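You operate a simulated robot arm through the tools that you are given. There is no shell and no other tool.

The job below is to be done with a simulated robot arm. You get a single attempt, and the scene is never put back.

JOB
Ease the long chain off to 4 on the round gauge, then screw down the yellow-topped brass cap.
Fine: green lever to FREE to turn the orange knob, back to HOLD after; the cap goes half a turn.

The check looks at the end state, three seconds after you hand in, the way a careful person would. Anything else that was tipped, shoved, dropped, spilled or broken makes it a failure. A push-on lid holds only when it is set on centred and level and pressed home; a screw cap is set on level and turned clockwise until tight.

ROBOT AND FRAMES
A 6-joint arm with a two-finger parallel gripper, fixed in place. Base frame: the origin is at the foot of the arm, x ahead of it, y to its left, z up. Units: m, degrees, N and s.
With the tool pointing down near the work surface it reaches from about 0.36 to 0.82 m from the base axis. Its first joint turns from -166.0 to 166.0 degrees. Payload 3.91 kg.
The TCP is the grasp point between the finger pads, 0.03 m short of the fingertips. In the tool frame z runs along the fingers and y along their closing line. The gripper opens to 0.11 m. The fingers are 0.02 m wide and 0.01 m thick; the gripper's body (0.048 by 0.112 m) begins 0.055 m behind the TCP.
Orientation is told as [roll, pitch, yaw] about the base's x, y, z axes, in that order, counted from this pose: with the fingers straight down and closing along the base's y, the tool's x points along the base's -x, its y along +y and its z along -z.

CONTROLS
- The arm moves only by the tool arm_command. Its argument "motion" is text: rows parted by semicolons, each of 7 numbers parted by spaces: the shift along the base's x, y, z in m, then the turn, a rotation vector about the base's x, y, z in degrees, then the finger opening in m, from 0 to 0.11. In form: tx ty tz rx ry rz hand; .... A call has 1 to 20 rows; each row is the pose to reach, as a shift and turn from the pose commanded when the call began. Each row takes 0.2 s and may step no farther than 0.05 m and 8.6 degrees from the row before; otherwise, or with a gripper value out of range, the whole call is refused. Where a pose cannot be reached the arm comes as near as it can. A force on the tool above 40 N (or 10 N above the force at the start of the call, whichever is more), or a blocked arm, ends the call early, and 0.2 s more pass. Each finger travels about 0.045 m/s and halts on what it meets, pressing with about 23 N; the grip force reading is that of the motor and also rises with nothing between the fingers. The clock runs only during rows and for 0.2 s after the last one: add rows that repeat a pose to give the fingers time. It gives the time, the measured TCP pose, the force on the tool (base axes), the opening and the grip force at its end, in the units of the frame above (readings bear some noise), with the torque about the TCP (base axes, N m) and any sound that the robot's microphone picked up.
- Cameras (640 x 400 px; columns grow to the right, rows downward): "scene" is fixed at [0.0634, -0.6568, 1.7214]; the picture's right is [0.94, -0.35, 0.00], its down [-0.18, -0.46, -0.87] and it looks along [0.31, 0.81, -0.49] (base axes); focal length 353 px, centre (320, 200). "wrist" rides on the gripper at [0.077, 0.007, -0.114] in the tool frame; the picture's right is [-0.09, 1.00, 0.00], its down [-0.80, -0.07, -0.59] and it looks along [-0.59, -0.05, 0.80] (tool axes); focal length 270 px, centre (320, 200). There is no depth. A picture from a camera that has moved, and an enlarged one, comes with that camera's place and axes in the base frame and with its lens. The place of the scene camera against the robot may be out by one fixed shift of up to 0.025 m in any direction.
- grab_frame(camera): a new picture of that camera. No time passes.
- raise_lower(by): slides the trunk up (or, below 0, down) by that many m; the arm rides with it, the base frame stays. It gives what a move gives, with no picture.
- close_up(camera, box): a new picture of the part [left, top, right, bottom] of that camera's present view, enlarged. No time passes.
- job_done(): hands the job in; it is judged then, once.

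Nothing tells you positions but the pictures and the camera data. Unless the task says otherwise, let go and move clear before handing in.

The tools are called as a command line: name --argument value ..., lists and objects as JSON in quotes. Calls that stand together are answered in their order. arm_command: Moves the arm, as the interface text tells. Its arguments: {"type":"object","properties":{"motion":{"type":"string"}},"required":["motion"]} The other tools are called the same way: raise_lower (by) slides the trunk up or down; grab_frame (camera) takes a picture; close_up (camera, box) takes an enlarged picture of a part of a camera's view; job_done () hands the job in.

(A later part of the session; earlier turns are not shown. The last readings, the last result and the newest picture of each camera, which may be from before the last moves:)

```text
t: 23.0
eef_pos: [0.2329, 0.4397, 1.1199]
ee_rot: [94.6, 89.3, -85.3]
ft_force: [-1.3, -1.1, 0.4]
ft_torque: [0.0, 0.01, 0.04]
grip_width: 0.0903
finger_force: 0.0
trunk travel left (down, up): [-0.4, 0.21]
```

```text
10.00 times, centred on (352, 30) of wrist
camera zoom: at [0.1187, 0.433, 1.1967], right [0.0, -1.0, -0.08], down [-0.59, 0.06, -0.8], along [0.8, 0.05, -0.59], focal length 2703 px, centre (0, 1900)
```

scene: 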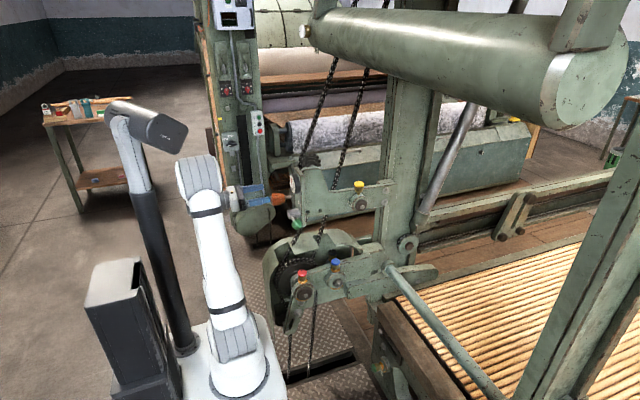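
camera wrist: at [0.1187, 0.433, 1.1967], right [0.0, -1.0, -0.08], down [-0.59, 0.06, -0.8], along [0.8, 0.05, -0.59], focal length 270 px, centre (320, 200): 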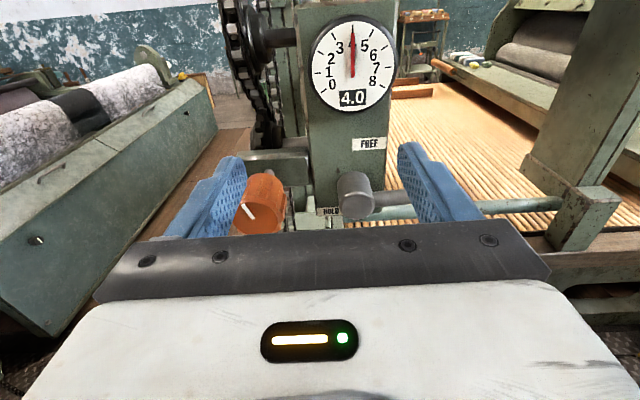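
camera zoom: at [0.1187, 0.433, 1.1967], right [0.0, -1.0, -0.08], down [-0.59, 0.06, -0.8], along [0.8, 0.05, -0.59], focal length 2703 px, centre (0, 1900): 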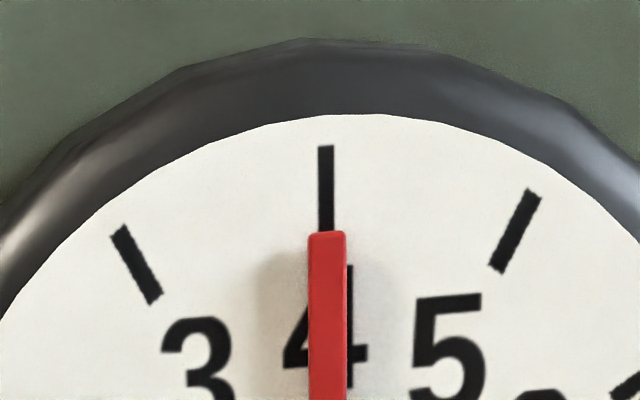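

The needle sits exactly on the 4 tick and the window shows 4.0, so the chain setting is done. Next I'll close the fingers and move above the green ball to push the lever back to HOLD.

arm_command --motion "0 -0.02 0 0 0 0 0.07; 0 -0.04 0 0 0 0 0.05; 0 -0.06 0 0 0 0 0.03; 0 -0.08 0 0 0 0 0; 0 -0.1 0 0 0 0 0; 0 -0.105 0 0 0 0 0"

grab_frame --camera "wrist"

close_up --camera "scene" --box '[230, 160, 350, 260]'

```text
t: 24.4
eef_pos: [0.2323, 0.3348, 1.1182]
ee_rot: [96.4, 89.5, -83.5]
ft_force: [0.7, 0.7, 0.5]
ft_torque: [0.01, 0.0, -0.02]
grip_width: 0.0001
finger_force: 22.8
trunk travel left (down, up): [-0.4, 0.21]
```

```text
taken
camera wrist: at [0.1184, 0.3276, 1.197], right [0.0, -1.0, -0.08], down [-0.59, 0.06, -0.8], along [0.8, 0.05, -0.59], focal length 270 px, centre (320, 200)
```

wrist: 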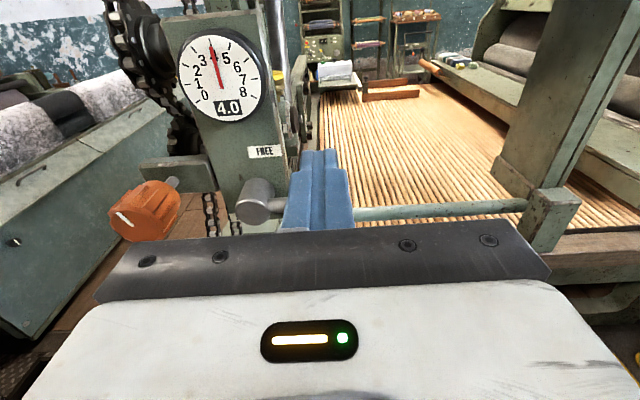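

```text
4.00 times, centred on (290, 210) of scene
camera zoom: at [0.0634, -0.6568, 1.7214], right [0.94, -0.35, 0.0], down [-0.18, -0.46, -0.87], along [0.31, 0.81, -0.49], focal length 1412 px, centre (440, 160)
```

zoom: 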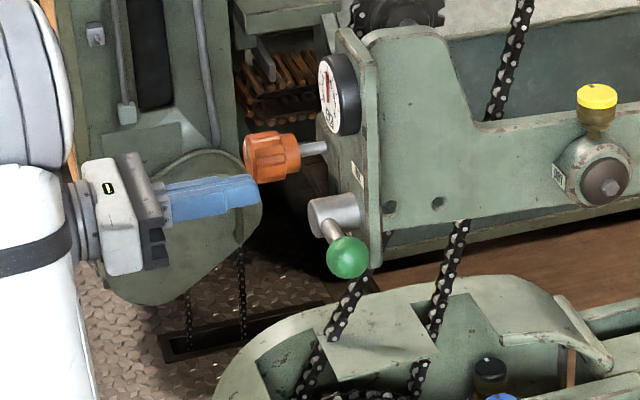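

The lever is still at FREE, with the fingers above and in front of it. I'll move forward over the ball and push down along the arc.

arm_command --motion "0.044 0.003 -0.02 0 0 0 0; 0.0875 0.003 -0.035 0 0 0 0; 0.0875 0.003 -0.0486 0 0 0 0; 0.0875 -0.002 -0.059 0 0 0 0; 0.0875 -0.0064 -0.0729 0 0 0 0; 0.0875 -0.0083 -0.0872 0 0 0 0; 0.0875 -0.0077 -0.1018 0 0 0 0"

grab_frame --camera "wrist"

close_up --camera "scene" --box '[230, 160, 350, 260]'

```text
t: 26.0
eef_pos: [0.3209, 0.327, 1.0191]
ee_rot: [94.4, 89.5, -85.4]
ft_force: [0.3, 0.2, -1.1]
ft_torque: [-0.01, -0.02, -0.02]
grip_width: 0.0002
finger_force: 22.6
trunk travel left (down, up): [-0.4, 0.21]
```

```text
taken
camera wrist: at [0.2055, 0.3199, 1.095], right [0.0, -1.0, -0.08], down [-0.59, 0.06, -0.8], along [0.8, 0.05, -0.59], focal length 270 px, centre (320, 200)
```

wrist: 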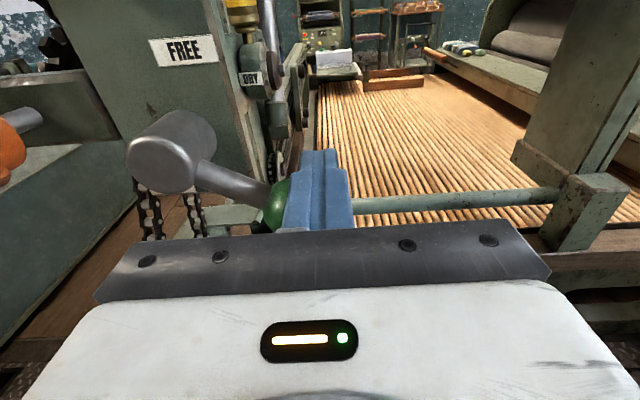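

```text
4.00 times, centred on (290, 210) of scene
camera zoom: at [0.0634, -0.6568, 1.7214], right [0.94, -0.35, 0.0], down [-0.18, -0.46, -0.87], along [0.31, 0.81, -0.49], focal length 1412 px, centre (440, 160)
```

zoom: 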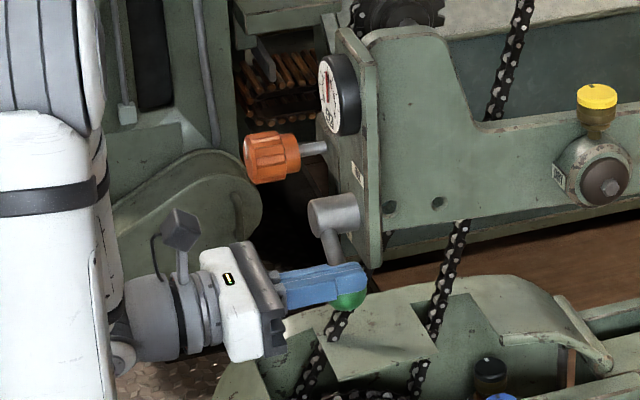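

The lever is coming back down smoothly. I'll carry on round to its HOLD stop.

arm_command --motion "0 0.0031 -0.0142 0 0 0 0; 0 0.0087 -0.0276 0 0 0 0; 0 0.0165 -0.0399 0 0 0 0; 0 0.0222 -0.0465 0 0 0 0; 0 0.0283 -0.0523 0 0 0 0; 0 0.0318 -0.0552 0 0 0 0; 0 0.0354 -0.0578 0 0 0 0; 0 0.039 -0.060 0 0 0 0"

grab_frame --camera "wrist"

close_up --camera "scene" --box '[230, 160, 350, 260]'

```text
t: 27.8
eef_pos: [0.3198, 0.3606, 0.9608]
ee_rot: [131.0, 89.5, -49.2]
ft_force: [-2.8, -30.0, 24.6]
ft_torque: [0.17, -0.41, -0.51]
grip_width: 0.0001
finger_force: 23.3
trunk travel left (down, up): [-0.4, 0.21]
```

```text
taken
camera wrist: at [0.2057, 0.3536, 1.0371], right [0.0, -1.0, -0.08], down [-0.59, 0.07, -0.8], along [0.81, 0.05, -0.59], focal length 270 px, centre (320, 200)
```

wrist: 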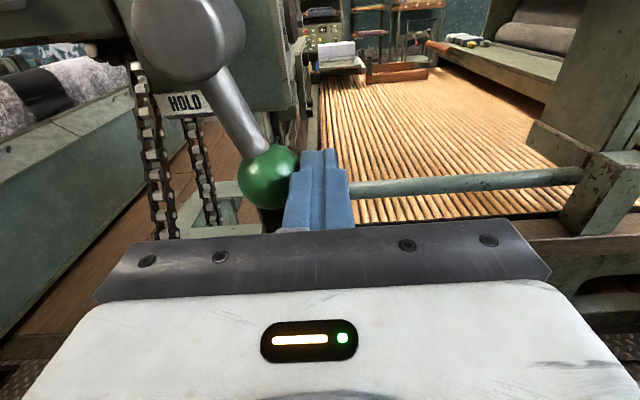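

```text
4.00 times, centred on (290, 210) of scene
camera zoom: at [0.0634, -0.6568, 1.7214], right [0.94, -0.35, 0.0], down [-0.18, -0.46, -0.87], along [0.31, 0.81, -0.49], focal length 1412 px, centre (440, 160)
```

zoom: 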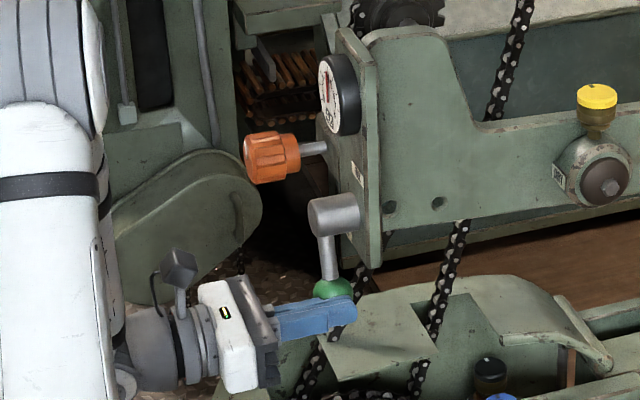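

The lever is against its HOLD stop, reading about 39 N firm. I'll relax the push, back away, and compare the lever with its starting position and the gauge.

arm_command --motion "0 -0.008 0.006 0 0 0 0; 0 -0.012 0.008 0 0 0 0; -0.045 -0.012 0.01 0 0 0 0; -0.09 -0.012 0.01 0 0 0 0; -0.09 -0.012 0.05 0 0 0 0; -0.09 0.02 0.1 0 0 0 0; -0.09 0.06 0.13 0 0 0 0; -0.09 0.085 0.155 0 0 0 0"

grab_frame --camera "wrist"

close_up --camera "scene" --box '[230, 160, 350, 260]'

grab_frame --camera "scene"

```text
refused: row 6 steps farther than a row can; nothing moved
```

```text
taken
camera wrist: at [0.2057, 0.3536, 1.0371], right [0.0, -1.0, -0.08], down [-0.59, 0.07, -0.8], along [0.81, 0.05, -0.59], focal length 270 px, centre (320, 200)
```

wrist: 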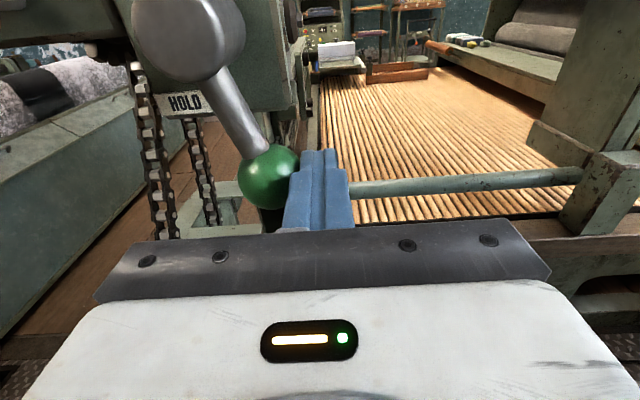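

```text
4.00 times, centred on (290, 210) of scene
camera zoom: at [0.0634, -0.6568, 1.7214], right [0.94, -0.35, 0.0], down [-0.18, -0.46, -0.87], along [0.31, 0.81, -0.49], focal length 1412 px, centre (440, 160)
```

zoom: 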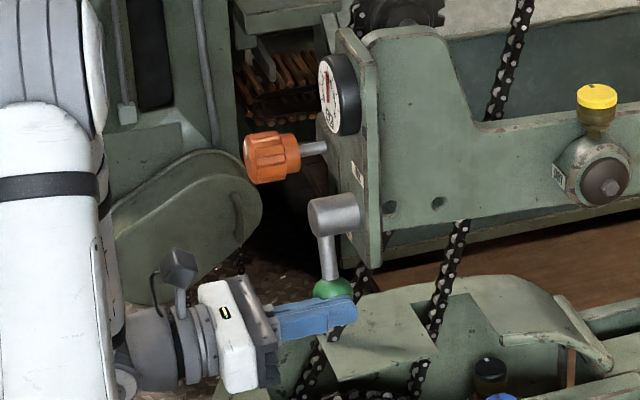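

```text
taken
```

scene: 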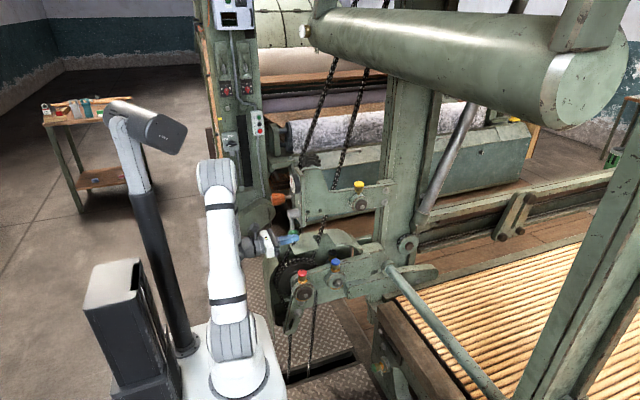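

The call was refused for one step that was too long, so nothing moved and the fingers still press the lever at HOLD. I'll repeat the retreat with shorter steps.

arm_command --motion "0 -0.008 0.006 0 0 0 0; 0 -0.012 0.008 0 0 0 0; -0.045 -0.012 0.01 0 0 0 0; -0.09 -0.012 0.01 0 0 0 0; -0.09 -0.012 0.05 0 0 0 0; -0.09 0.015 0.085 0 0 0 0; -0.09 0.045 0.115 0 0 0 0; -0.09 0.075 0.14 0 0 0 0; -0.09 0.085 0.155 0 0 0 0"

grab_frame --camera "wrist"

close_up --camera "wrist" --box '[304, 10, 400, 115]'

close_up --camera "scene" --box '[230, 160, 350, 260]'

```text
t: 29.8
eef_pos: [0.2299, 0.4496, 1.1126]
ee_rot: [94.9, 89.4, -85.1]
ft_force: [-1.3, 0.1, -0.5]
ft_torque: [0.0, -0.01, 0.03]
grip_width: 0.0001
finger_force: 22.8
trunk travel left (down, up): [-0.4, 0.21]
```

```text
taken
camera wrist: at [0.1168, 0.4432, 1.19], right [0.0, -1.0, -0.08], down [-0.59, 0.06, -0.8], along [0.8, 0.05, -0.59], focal length 270 px, centre (320, 200)
```

wrist: 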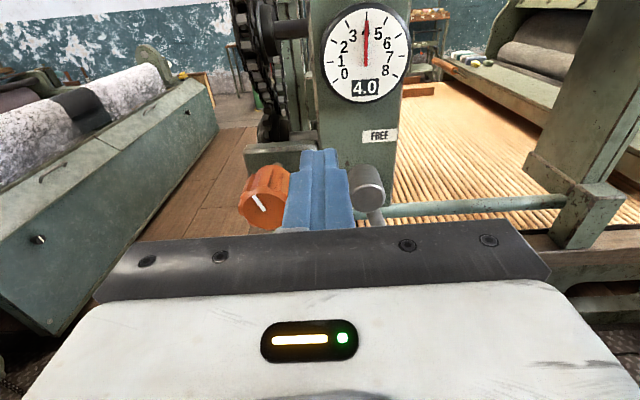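

```text
3.81 times, centred on (352, 62) of wrist
camera zoom: at [0.1168, 0.4432, 1.19], right [0.0, -1.0, -0.08], down [-0.59, 0.06, -0.8], along [0.8, 0.05, -0.59], focal length 1030 px, centre (198, 724)
```

zoom: 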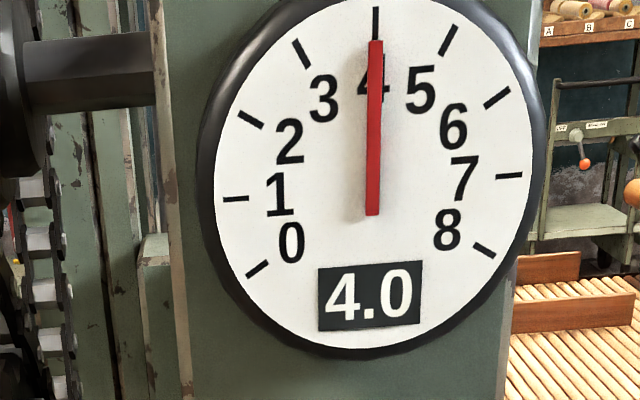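

```text
4.00 times, centred on (290, 210) of scene
camera zoom: at [0.0634, -0.6568, 1.7214], right [0.94, -0.35, 0.0], down [-0.18, -0.46, -0.87], along [0.31, 0.81, -0.49], focal length 1412 px, centre (440, 160)
```

zoom: 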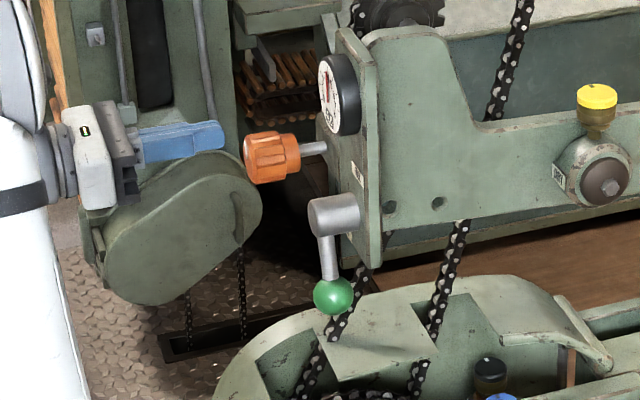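

The lever is back exactly where it started, at HOLD, and the gauge reads 4.0. Next is the yellow-topped cap on the beam, near (0.64, 0.44, 1.08). I'll raise the trunk and open the fingers to survey it and the clearances around it.

raise_lower --by 0.2

arm_command --motion "0 -0.03 0 0 0 0 0.03; 0 -0.06 0 0 0 0 0.06; 0 -0.09 0 0 0 0 0.09; 0 -0.12 0 0 0 0 0.11; 0 -0.15 0 0 0 0 0.11; 0 -0.15 0 0 0 0 0.11"

grab_frame --camera "wrist"

grab_frame --camera "scene"

```text
t: 31.9
eef_pos: [0.2298, 0.4499, 1.3117]
ee_rot: [96.3, 89.4, -83.6]
ft_force: [0.5, 0.0, -0.2]
ft_torque: [0.06, 0.0, 0.01]
grip_width: 0.0
finger_force: 23.6
trunk travel left (down, up): [-0.6, 0.01]
```

```text
t: 33.3
eef_pos: [0.2329, 0.3009, 1.3147]
ee_rot: [96.5, 89.3, -83.4]
ft_force: [-0.2, 0.4, -0.5]
ft_torque: [-0.02, 0.01, 0.0]
grip_width: 0.1099
finger_force: 0.1
trunk travel left (down, up): [-0.6, 0.01]
```

```text
taken
camera wrist: at [0.1184, 0.2934, 1.3921], right [0.0, -1.0, -0.08], down [-0.59, 0.06, -0.8], along [0.8, 0.05, -0.59], focal length 270 px, centre (320, 200)
```

wrist: 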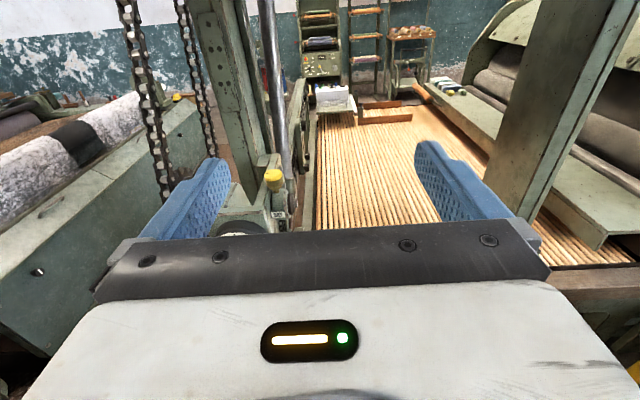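

```text
taken
```

scene: 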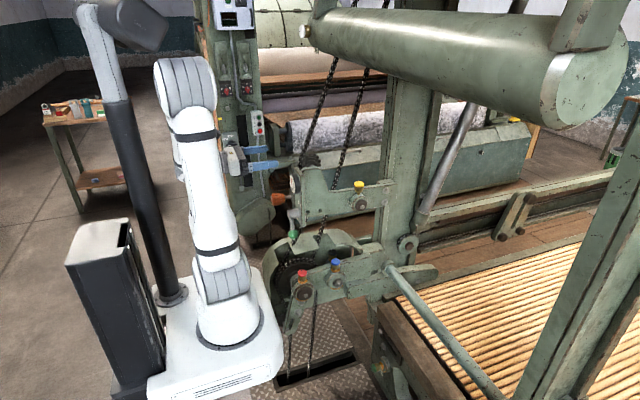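

The yellow cap is in view with the column, steel rod and chains beyond it. I'll zoom in.

close_up --camera "wrist" --box '[220, 130, 348, 235]'

close_up --camera "scene" --box '[320, 165, 410, 225]'

close_up --camera "wrist" --box '[100, 0, 356, 160]'

```text
3.81 times, centred on (284, 182) of wrist
camera zoom: at [0.1184, 0.2934, 1.3921], right [0.0, -1.0, -0.08], down [-0.59, 0.06, -0.8], along [0.8, 0.05, -0.59], focal length 1030 px, centre (457, 267)
```

zoom: 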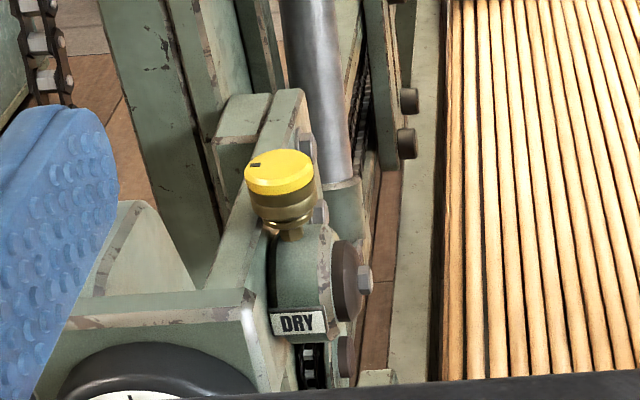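

```text
6.67 times, centred on (365, 195) of scene
camera zoom: at [0.0634, -0.6568, 1.7214], right [0.94, -0.35, 0.0], down [-0.18, -0.46, -0.87], along [0.31, 0.81, -0.49], focal length 2354 px, centre (20, 233)
```

zoom: 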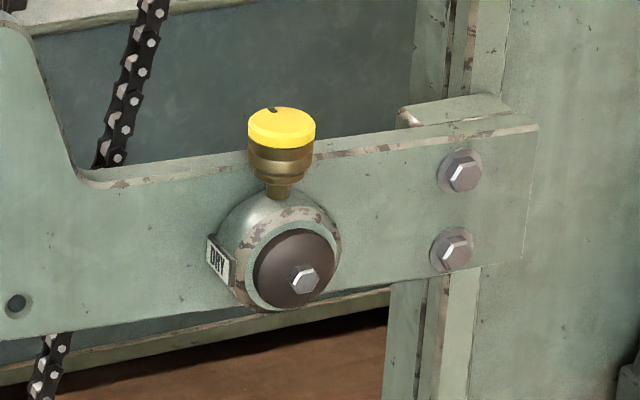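

```text
2.50 times, centred on (228, 80) of wrist
camera zoom: at [0.1184, 0.2934, 1.3921], right [0.0, -1.0, -0.08], down [-0.59, 0.06, -0.8], along [0.8, 0.05, -0.59], focal length 676 px, centre (550, 500)
```

zoom: 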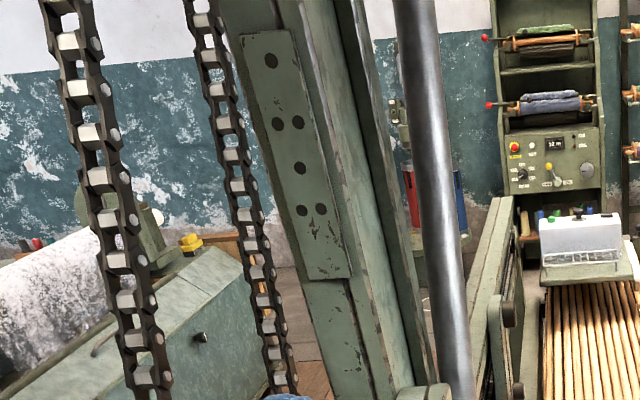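

close_up --camera "wrist" --box '[256, 150, 304, 180]'

close_up --camera "wrist" --box '[256, 175, 304, 205]'

close_up --camera "scene" --box '[340, 175, 380, 200]'

```text
13.33 times, centred on (280, 165) of wrist
camera zoom: at [0.1184, 0.2934, 1.3921], right [0.0, -1.0, -0.08], down [-0.59, 0.06, -0.8], along [0.8, 0.05, -0.59], focal length 3604 px, centre (853, 667)
```

zoom: 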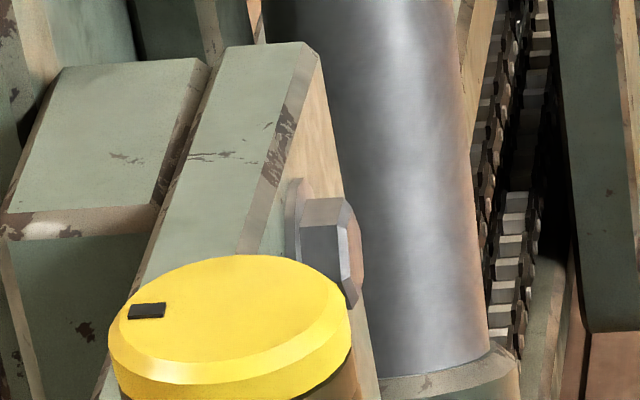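

```text
13.33 times, centred on (280, 190) of wrist
camera zoom: at [0.1184, 0.2934, 1.3921], right [0.0, -1.0, -0.08], down [-0.59, 0.06, -0.8], along [0.8, 0.05, -0.59], focal length 3604 px, centre (853, 333)
```

zoom: 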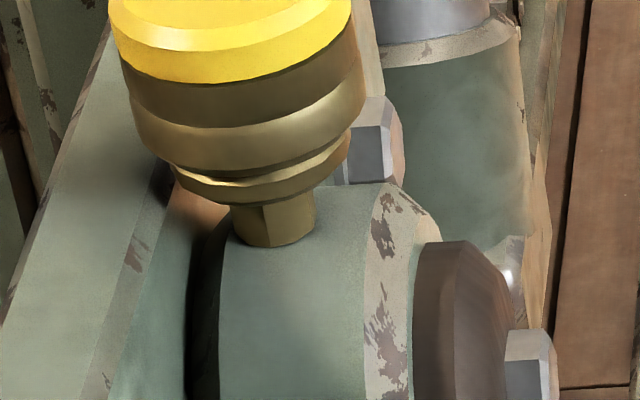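

```text
16.00 times, centred on (360, 188) of scene
camera zoom: at [0.0634, -0.6568, 1.7214], right [0.94, -0.35, 0.0], down [-0.18, -0.46, -0.87], along [0.31, 0.81, -0.49], focal length 5648 px, centre (-320, 400)
```

zoom: 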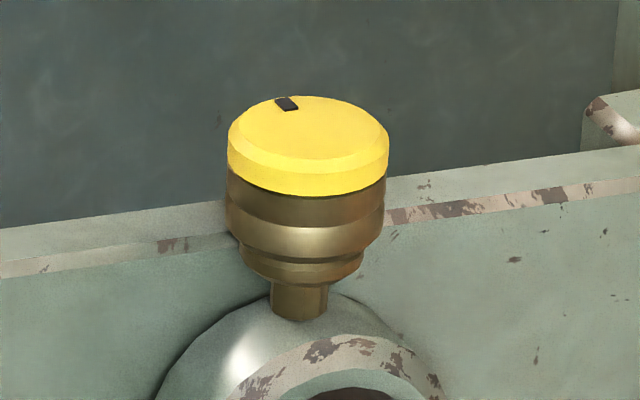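

The cap top is near (0.618, 0.418, 1.101), about 38 mm across, with its black mark facing +y. Its wide part stands just above the beam plate (top ≈ 1.067). Before reaching over, I'll tilt the camera up to locate the big overhead roller so the forearm clears it.

arm_command --motion "0 0 0 0 -8 0 0.11; 0 0 0 0 -16 0 0.11; 0 0 0 0 -24 0 0.11; 0 0 0 0 -32 0 0.11; 0 0 0 0 -40 0 0.11; 0 0 0 0 -48 0 0.11"

grab_frame --camera "wrist"

grab_frame --camera "scene"

```text
t: 34.7
eef_pos: [0.2409, 0.3017, 1.3175]
ee_rot: [178.6, 62.7, -1.3]
ft_force: [0.2, -0.1, -0.3]
ft_torque: [0.04, 0.01, -0.01]
grip_width: 0.1099
finger_force: 0.1
out of reach, approached as far as the arm can: row 4, 5, 6
trunk travel left (down, up): [-0.6, 0.01]
```

```text
taken
camera wrist: at [0.1049, 0.2946, 1.3347], right [0.04, -1.0, -0.07], down [-0.16, 0.06, -0.99], along [0.99, 0.05, -0.16], focal length 270 px, centre (320, 200)
```

wrist: 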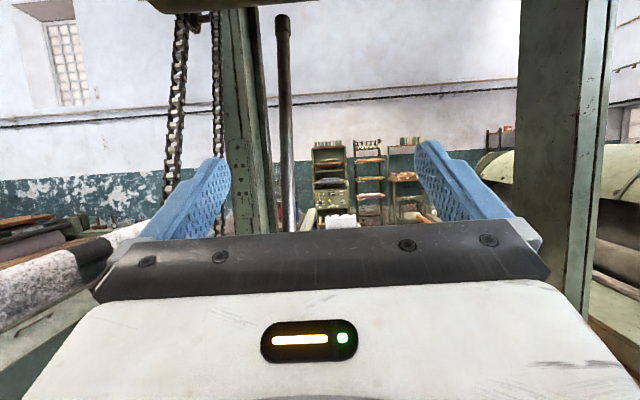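

```text
taken
```

scene: 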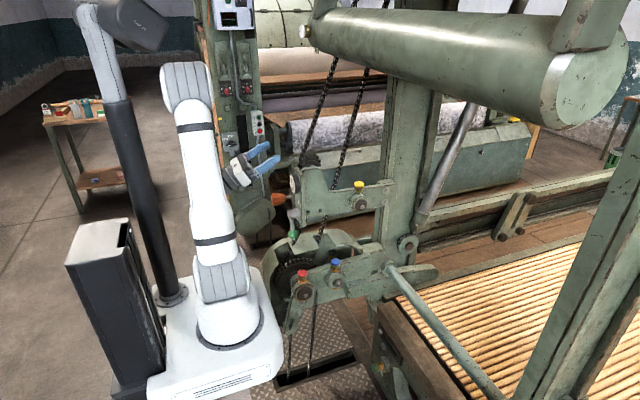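

The roller's axis is near x 0.49, z 1.62, with its underside at about 1.55, so a forearm at about 1.35–1.40 passes beneath it. Next I'll swing the tool from pointing up to pointing down, moving forward along the -y side of the panel.

arm_command --motion "0 -0.005 0 0 8 0 0.09; 0 -0.01 0 0 16 0 0.07; 0.01 -0.015 0 0 24 0 0.05; 0.03 -0.02 0 0 32 0 0.05; 0.05 -0.02 0 0 40 0 0.05; 0.075 -0.02 0 0 48 0 0.05; 0.1 -0.02 0 0 56 0 0.05; 0.12 -0.02 0 0 64 0 0.05"

grab_frame --camera "scene"

grab_frame --camera "wrist"

```text
t: 36.5
eef_pos: [0.3632, 0.2835, 1.319]
ee_rot: [0.5, 53.2, -179.0]
ft_force: [-1.0, 0.5, 0.4]
ft_torque: [-0.02, -0.04, 0.01]
grip_width: 0.0499
finger_force: 0.1
trunk travel left (down, up): [-0.6, 0.01]
```

```text
taken
```

scene: 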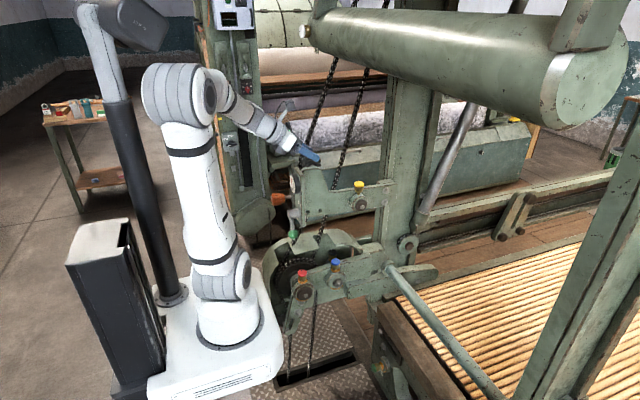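

```text
taken
camera wrist: at [0.3186, 0.2759, 1.4498], right [-0.04, -1.0, -0.07], down [-0.96, 0.06, -0.29], along [0.29, 0.05, -0.96], focal length 270 px, centre (320, 200)
```

wrist: 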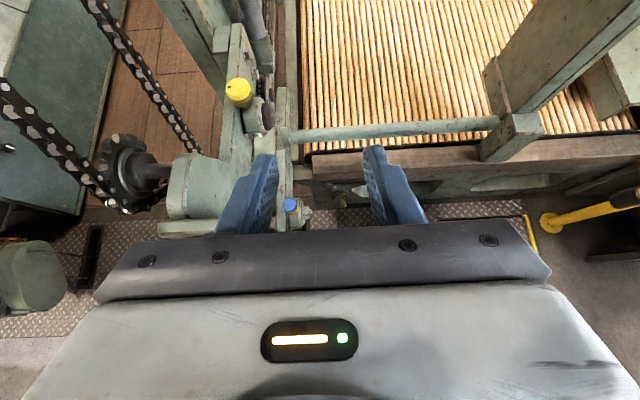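

The cap is now seen from above at about (0.616, 0.416), which agrees with the earlier fix. I'll bring the tool vertical while lowering it, keeping the wrist under the roller and on the -y side of the beam.

arm_command --motion "0.012 0 -0.021 0 7.6 0 0.06; 0.024 0 -0.042 0 15.2 0 0.08; 0.037 0 -0.063 0 22.8 0 0.08; 0.05 0 -0.085 0 30.4 0 0.08; 0.063 0 -0.107 0 38 0 0.08; 0.076 0 -0.128 0 45.6 0 0.08; 0.09 0 -0.149 0 53.2 0 0.08"

grab_frame --camera "scene"

grab_frame --camera "wrist"

```text
t: 38.1
eef_pos: [0.4524, 0.2816, 1.169]
ee_rot: [-0.4, -0.1, -179.4]
ft_force: [0.4, 0.8, 0.1]
ft_torque: [0.0, -0.02, 0.0]
grip_width: 0.0798
finger_force: 0.0
trunk travel left (down, up): [-0.6, 0.01]
```

```text
taken
```

scene: 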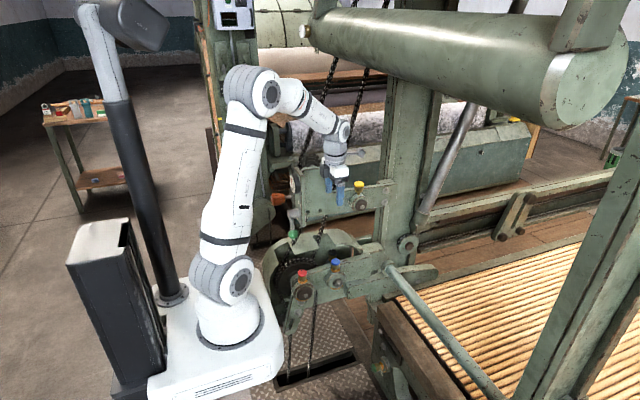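

```text
taken
camera wrist: at [0.5299, 0.2741, 1.2843], right [-0.08, -1.0, -0.01], down [-0.8, 0.06, 0.6], along [-0.59, 0.05, -0.8], focal length 270 px, centre (320, 200)
```

wrist: 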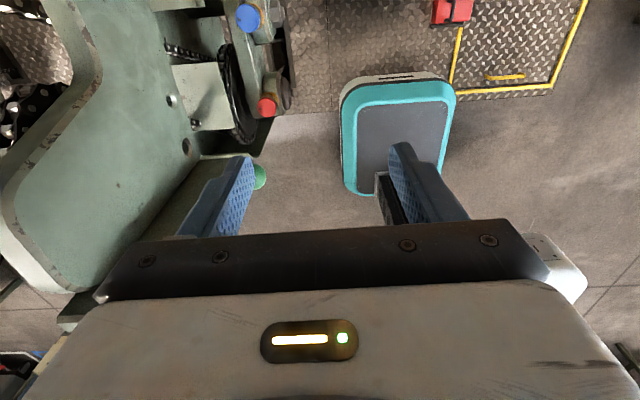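

The tool is vertical and the arm is well clear of the roller. I'll move to a hover above the cap, with a small yaw so the camera stays clear of the column during the half turn.

arm_command --motion "0.04 0 0 0 0 -7.5 0.08; 0.08 0 0 0 0 -15 0.08; 0.12 0 0 0 0 -15 0.08; 0.15 0 0 0 0 -15 0.08; 0.165 0.035 0 0 0 -15 0.08; 0.165 0.07 0 0 0 -15 0.08"

grab_frame --camera "wrist"

grab_frame --camera "scene"

close_up --camera "scene" --box '[300, 130, 420, 205]'

```text
t: 39.5
eef_pos: [0.617, 0.3495, 1.1693]
ee_rot: [-0.3, 0.2, 165.7]
ft_force: [-0.4, -0.3, 0.1]
ft_torque: [0.04, -0.02, 0.01]
grip_width: 0.08
finger_force: 0.1
trunk travel left (down, up): [-0.6, 0.01]
```

```text
taken
camera wrist: at [0.6891, 0.323, 1.2855], right [-0.33, -0.94, -0.01], down [-0.76, 0.27, 0.59], along [-0.56, 0.2, -0.81], focal length 270 px, centre (320, 200)
```

wrist: 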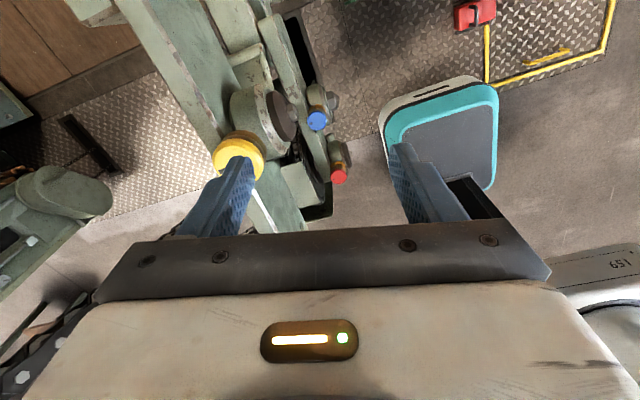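

```text
taken
```

scene: 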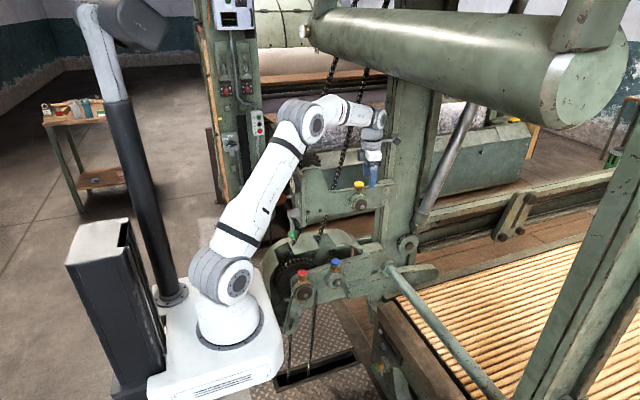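

```text
5.33 times, centred on (360, 168) of scene
camera zoom: at [0.0634, -0.6568, 1.7214], right [0.94, -0.35, 0.0], down [-0.18, -0.46, -0.87], along [0.31, 0.81, -0.49], focal length 1883 px, centre (107, 373)
```

zoom: 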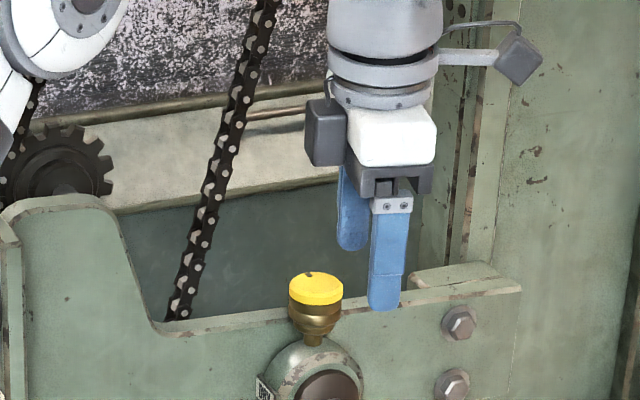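

close_up --camera "wrist" --box '[190, 110, 290, 190]'

```text
5.00 times, centred on (240, 150) of wrist
camera zoom: at [0.6891, 0.323, 1.2855], right [-0.33, -0.94, -0.01], down [-0.76, 0.27, 0.59], along [-0.56, 0.2, -0.81], focal length 1351 px, centre (720, 450)
```

zoom: 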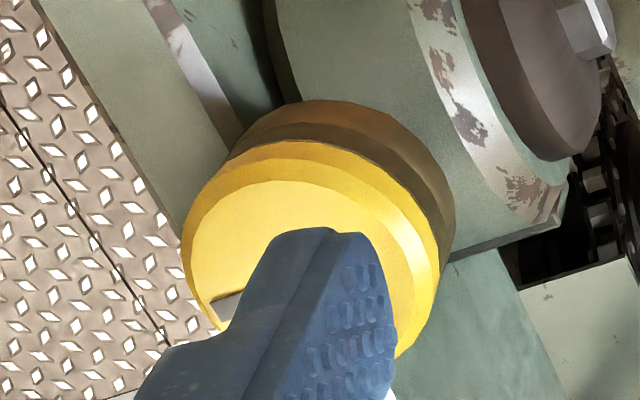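

The cap is centred near (0.6165, 0.417) with its top at z ≈ 1.10. I'll slide directly over it at the same height and check the alignment before going down.

arm_command --motion "0 0.034 0 0 0 0 0.08; -0.0005 0.0675 0 0 0 0 0.08; -0.0005 0.0675 0 0 0 0 0.08"

grab_frame --camera "wrist"

close_up --camera "wrist" --box '[260, 130, 400, 235]'

close_up --camera "scene" --box '[300, 130, 420, 205]'

```text
t: 40.3
eef_pos: [0.6149, 0.4205, 1.1689]
ee_rot: [-0.4, 0.1, 165.5]
ft_force: [0.3, 0.4, 0.1]
ft_torque: [-0.02, -0.02, 0.02]
grip_width: 0.0796
finger_force: 0.0
trunk travel left (down, up): [-0.6, 0.01]
```

```text
taken
camera wrist: at [0.6888, 0.3925, 1.285], right [-0.33, -0.94, -0.01], down [-0.76, 0.26, 0.59], along [-0.56, 0.2, -0.81], focal length 270 px, centre (320, 200)
```

wrist: 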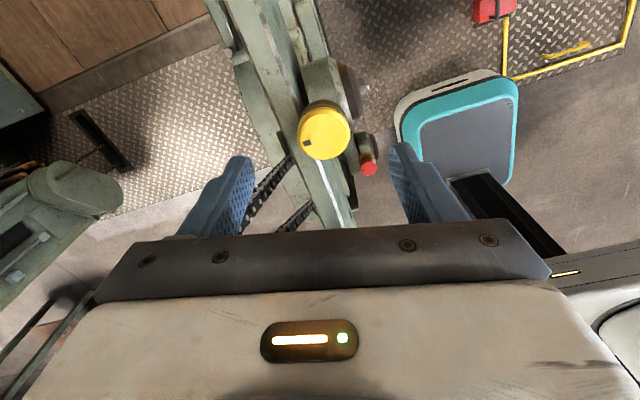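

```text
3.81 times, centred on (330, 182) of wrist
camera zoom: at [0.6888, 0.3925, 1.285], right [-0.33, -0.94, -0.01], down [-0.76, 0.26, 0.59], along [-0.56, 0.2, -0.81], focal length 1030 px, centre (282, 267)
```

zoom: 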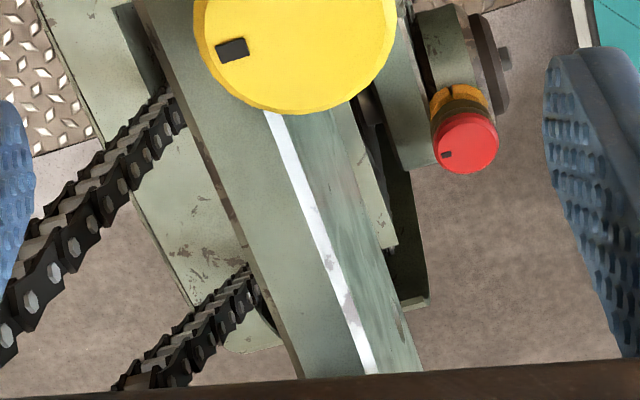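

```text
5.33 times, centred on (360, 168) of scene
camera zoom: at [0.0634, -0.6568, 1.7214], right [0.94, -0.35, 0.0], down [-0.18, -0.46, -0.87], along [0.31, 0.81, -0.49], focal length 1883 px, centre (107, 373)
```

zoom: 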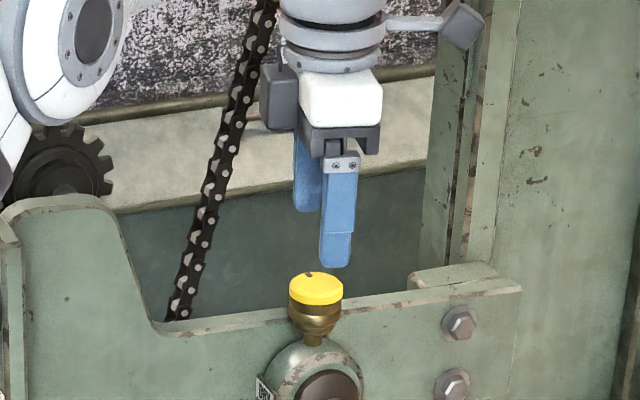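

close_up --camera "wrist" --box '[284, 90, 364, 170]'

close_up --camera "wrist" --box '[200, 60, 440, 240]'

```text
5.00 times, centred on (324, 130) of wrist
camera zoom: at [0.6888, 0.3925, 1.285], right [-0.33, -0.94, -0.01], down [-0.76, 0.26, 0.59], along [-0.56, 0.2, -0.81], focal length 1351 px, centre (300, 550)
```

zoom: 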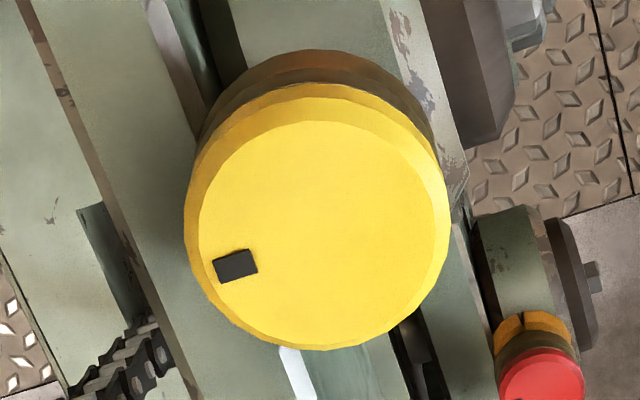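

```text
2.22 times, centred on (320, 150) of wrist
camera zoom: at [0.6888, 0.3925, 1.285], right [-0.33, -0.94, -0.01], down [-0.76, 0.26, 0.59], along [-0.56, 0.2, -0.81], focal length 601 px, centre (320, 311)
```

zoom: 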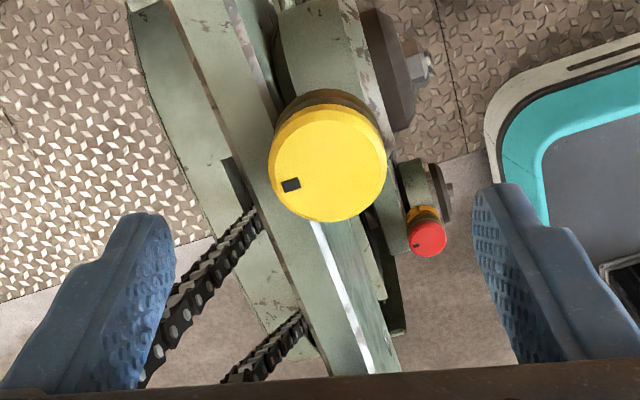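

From the image, the tool axis is about 2 mm off the cap's centre. I'll correct that and descend, stopping slightly high to check the fingertips against the beam's top edge.

arm_command --motion "-0.0018 -0.002 -0.015 0 0 0 0.075; -0.0018 -0.002 -0.03 0 0 0 0.07; -0.0018 -0.002 -0.045 0 0 0 0.07; -0.0018 -0.002 -0.057 0 0 0 0.07"

close_up --camera "scene" --box '[330, 160, 394, 200]'

grab_frame --camera "wrist"

close_up --camera "wrist" --box '[220, 110, 420, 235]'

```text
t: 41.0
eef_pos: [0.6179, 0.422, 1.1453]
ee_rot: [-1.3, 0.9, 165.7]
ft_force: [0.3, 0.9, 0.3]
ft_torque: [-0.04, 0.02, 0.03]
grip_width: 0.0697
finger_force: 0.0
trunk travel left (down, up): [-0.6, 0.01]
stopped in row 3: the force on the tool passed its limit at 54 N (the readings are from after the stop); the commanded pose is now the measured one
```

```text
10.00 times, centred on (362, 180) of scene
camera zoom: at [0.0634, -0.6568, 1.7214], right [0.94, -0.35, 0.0], down [-0.18, -0.46, -0.87], along [0.31, 0.81, -0.49], focal length 3530 px, centre (-100, 400)
```

zoom: 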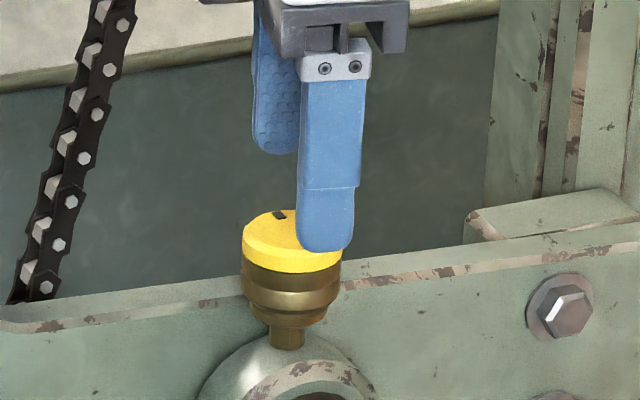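

```text
taken
camera wrist: at [0.6892, 0.3929, 1.2619], right [-0.33, -0.94, -0.03], down [-0.77, 0.26, 0.58], along [-0.54, 0.21, -0.81], focal length 270 px, centre (320, 200)
```

wrist: 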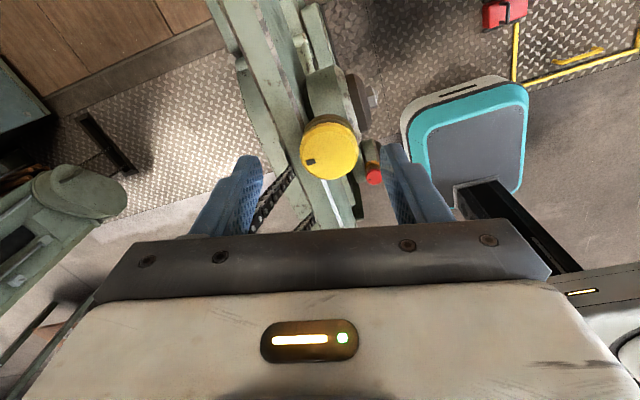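

```text
3.20 times, centred on (320, 172) of wrist
camera zoom: at [0.6892, 0.3929, 1.2619], right [-0.33, -0.94, -0.03], down [-0.77, 0.26, 0.58], along [-0.54, 0.21, -0.81], focal length 865 px, centre (320, 288)
```

zoom: 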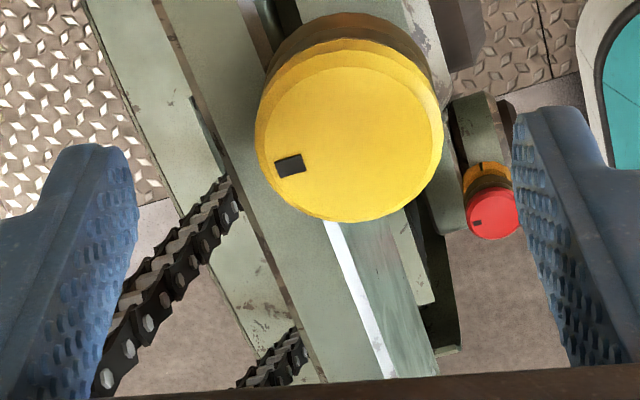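

The descent stopped on a brief 54 N force while the fingertips were still about 14 mm above the cap, so something else touched. I'll look before moving anything.

grab_frame --camera "scene"

close_up --camera "scene" --box '[260, 80, 420, 180]'

close_up --camera "scene" --box '[340, 110, 420, 160]'

```text
taken
```

scene: 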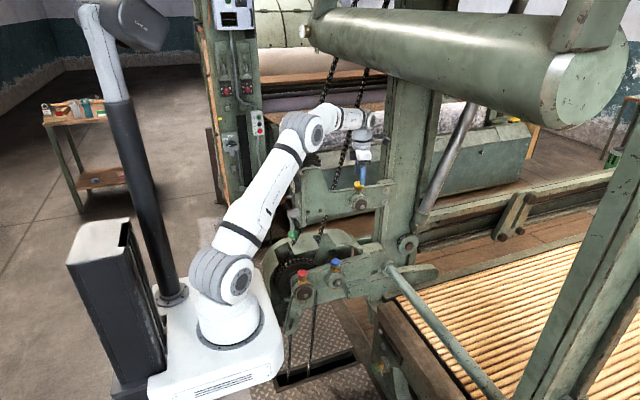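

```text
4.00 times, centred on (340, 130) of scene
camera zoom: at [0.0634, -0.6568, 1.7214], right [0.94, -0.35, 0.0], down [-0.18, -0.46, -0.87], along [0.31, 0.81, -0.49], focal length 1412 px, centre (240, 480)
```

zoom: 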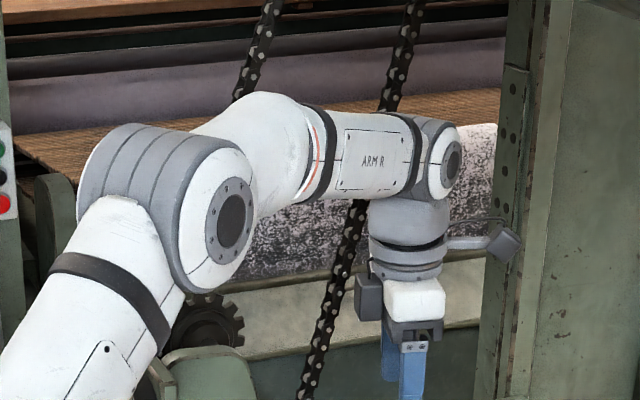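

```text
8.00 times, centred on (380, 135) of scene
camera zoom: at [0.0634, -0.6568, 1.7214], right [0.94, -0.35, 0.0], down [-0.18, -0.46, -0.87], along [0.31, 0.81, -0.49], focal length 2824 px, centre (-160, 720)
```

zoom: 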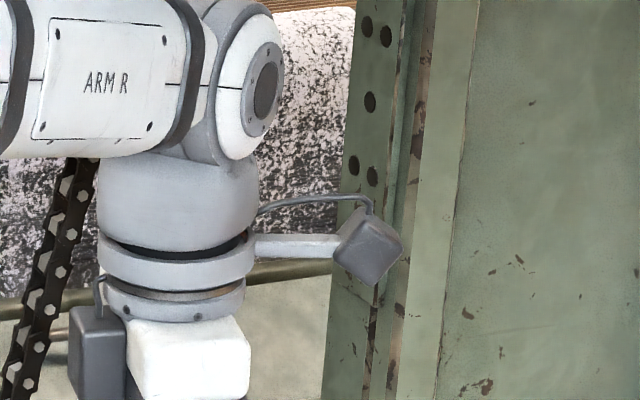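

Nothing visible touches the fingers. The tool was deflected towards +x/+y, which suggests the +y finger met something over the beam plate, perhaps an unseen edge. I'll back up, level the tool, and turn it so the fingers lie along x, clear of the plate, before trying again.

arm_command --motion "0 0 0.012 -0.5 0.6 0 0.07; -0.002 -0.003 0.025 -1 1.2 0 0.07; -0.002 -0.004 0.03 -1 1.2 0 0.07"

arm_command --motion "0 0 0 0 0 -8 0.07; 0 0 0 0 0 -16 0.07; 0 0 0 0 0 -24 0.07; 0 0 0 0 0 -32 0.07; 0 0 0 0 0 -40 0.07; 0 0 0 0 0 -48 0.07; 0 0 0 0 0 -56 0.07; 0 0 0 0 0 -64 0.07; 0 0 0 0 0 -72 0.07; 0 0 0 0 0 -75.5 0.07"

grab_frame --camera "wrist"

close_up --camera "wrist" --box '[260, 90, 390, 190]'

close_up --camera "scene" --box '[300, 110, 420, 205]'

```text
t: 41.8
eef_pos: [0.6155, 0.4155, 1.1773]
ee_rot: [-0.3, 0.1, 165.6]
ft_force: [0.4, 1.3, 0.1]
ft_torque: [0.0, 0.01, -0.01]
grip_width: 0.0701
finger_force: 0.1
trunk travel left (down, up): [-0.6, 0.01]
```

```text
t: 44.0
eef_pos: [0.6157, 0.4156, 1.177]
ee_rot: [-0.2, 0.1, 90.0]
ft_force: [-0.2, -0.1, 0.2]
ft_torque: [0.03, 0.0, -0.03]
grip_width: 0.0701
finger_force: 0.1
trunk travel left (down, up): [-0.6, 0.01]
```

```text
taken
camera wrist: at [0.608, 0.3382, 1.2921], right [-1.0, 0.09, 0.0], down [0.07, 0.8, 0.59], along [0.06, 0.59, -0.8], focal length 270 px, centre (320, 200)
```

wrist: 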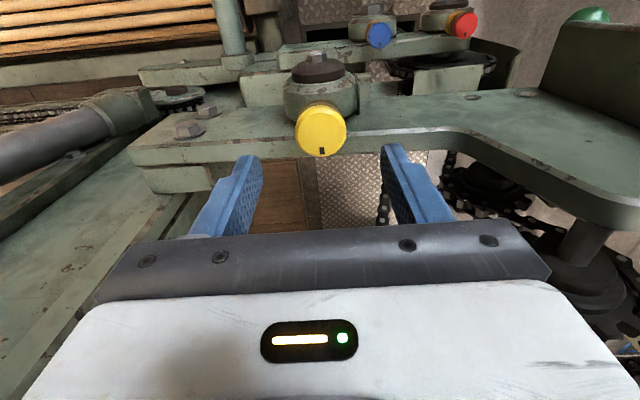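

```text
4.00 times, centred on (325, 140) of wrist
camera zoom: at [0.608, 0.3382, 1.2921], right [-1.0, 0.09, 0.0], down [0.07, 0.8, 0.59], along [0.06, 0.59, -0.8], focal length 1081 px, centre (300, 440)
```

zoom: 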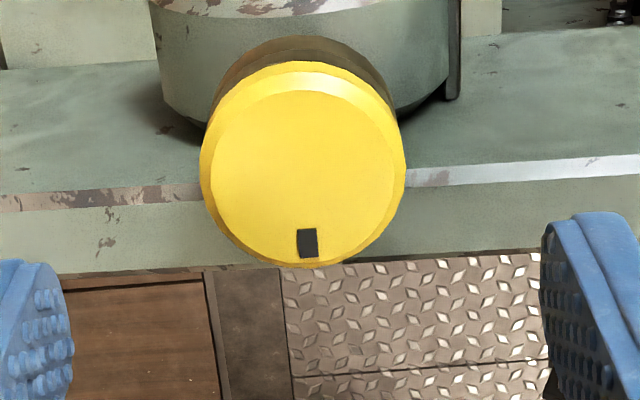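

```text
4.21 times, centred on (360, 158) of scene
camera zoom: at [0.0634, -0.6568, 1.7214], right [0.94, -0.35, 0.0], down [-0.18, -0.46, -0.87], along [0.31, 0.81, -0.49], focal length 1486 px, centre (152, 379)
```

zoom: 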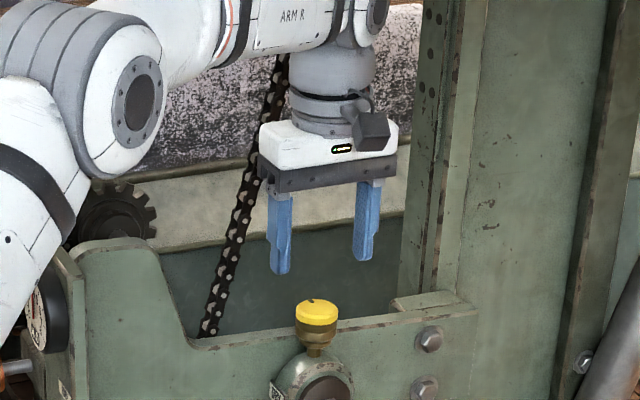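

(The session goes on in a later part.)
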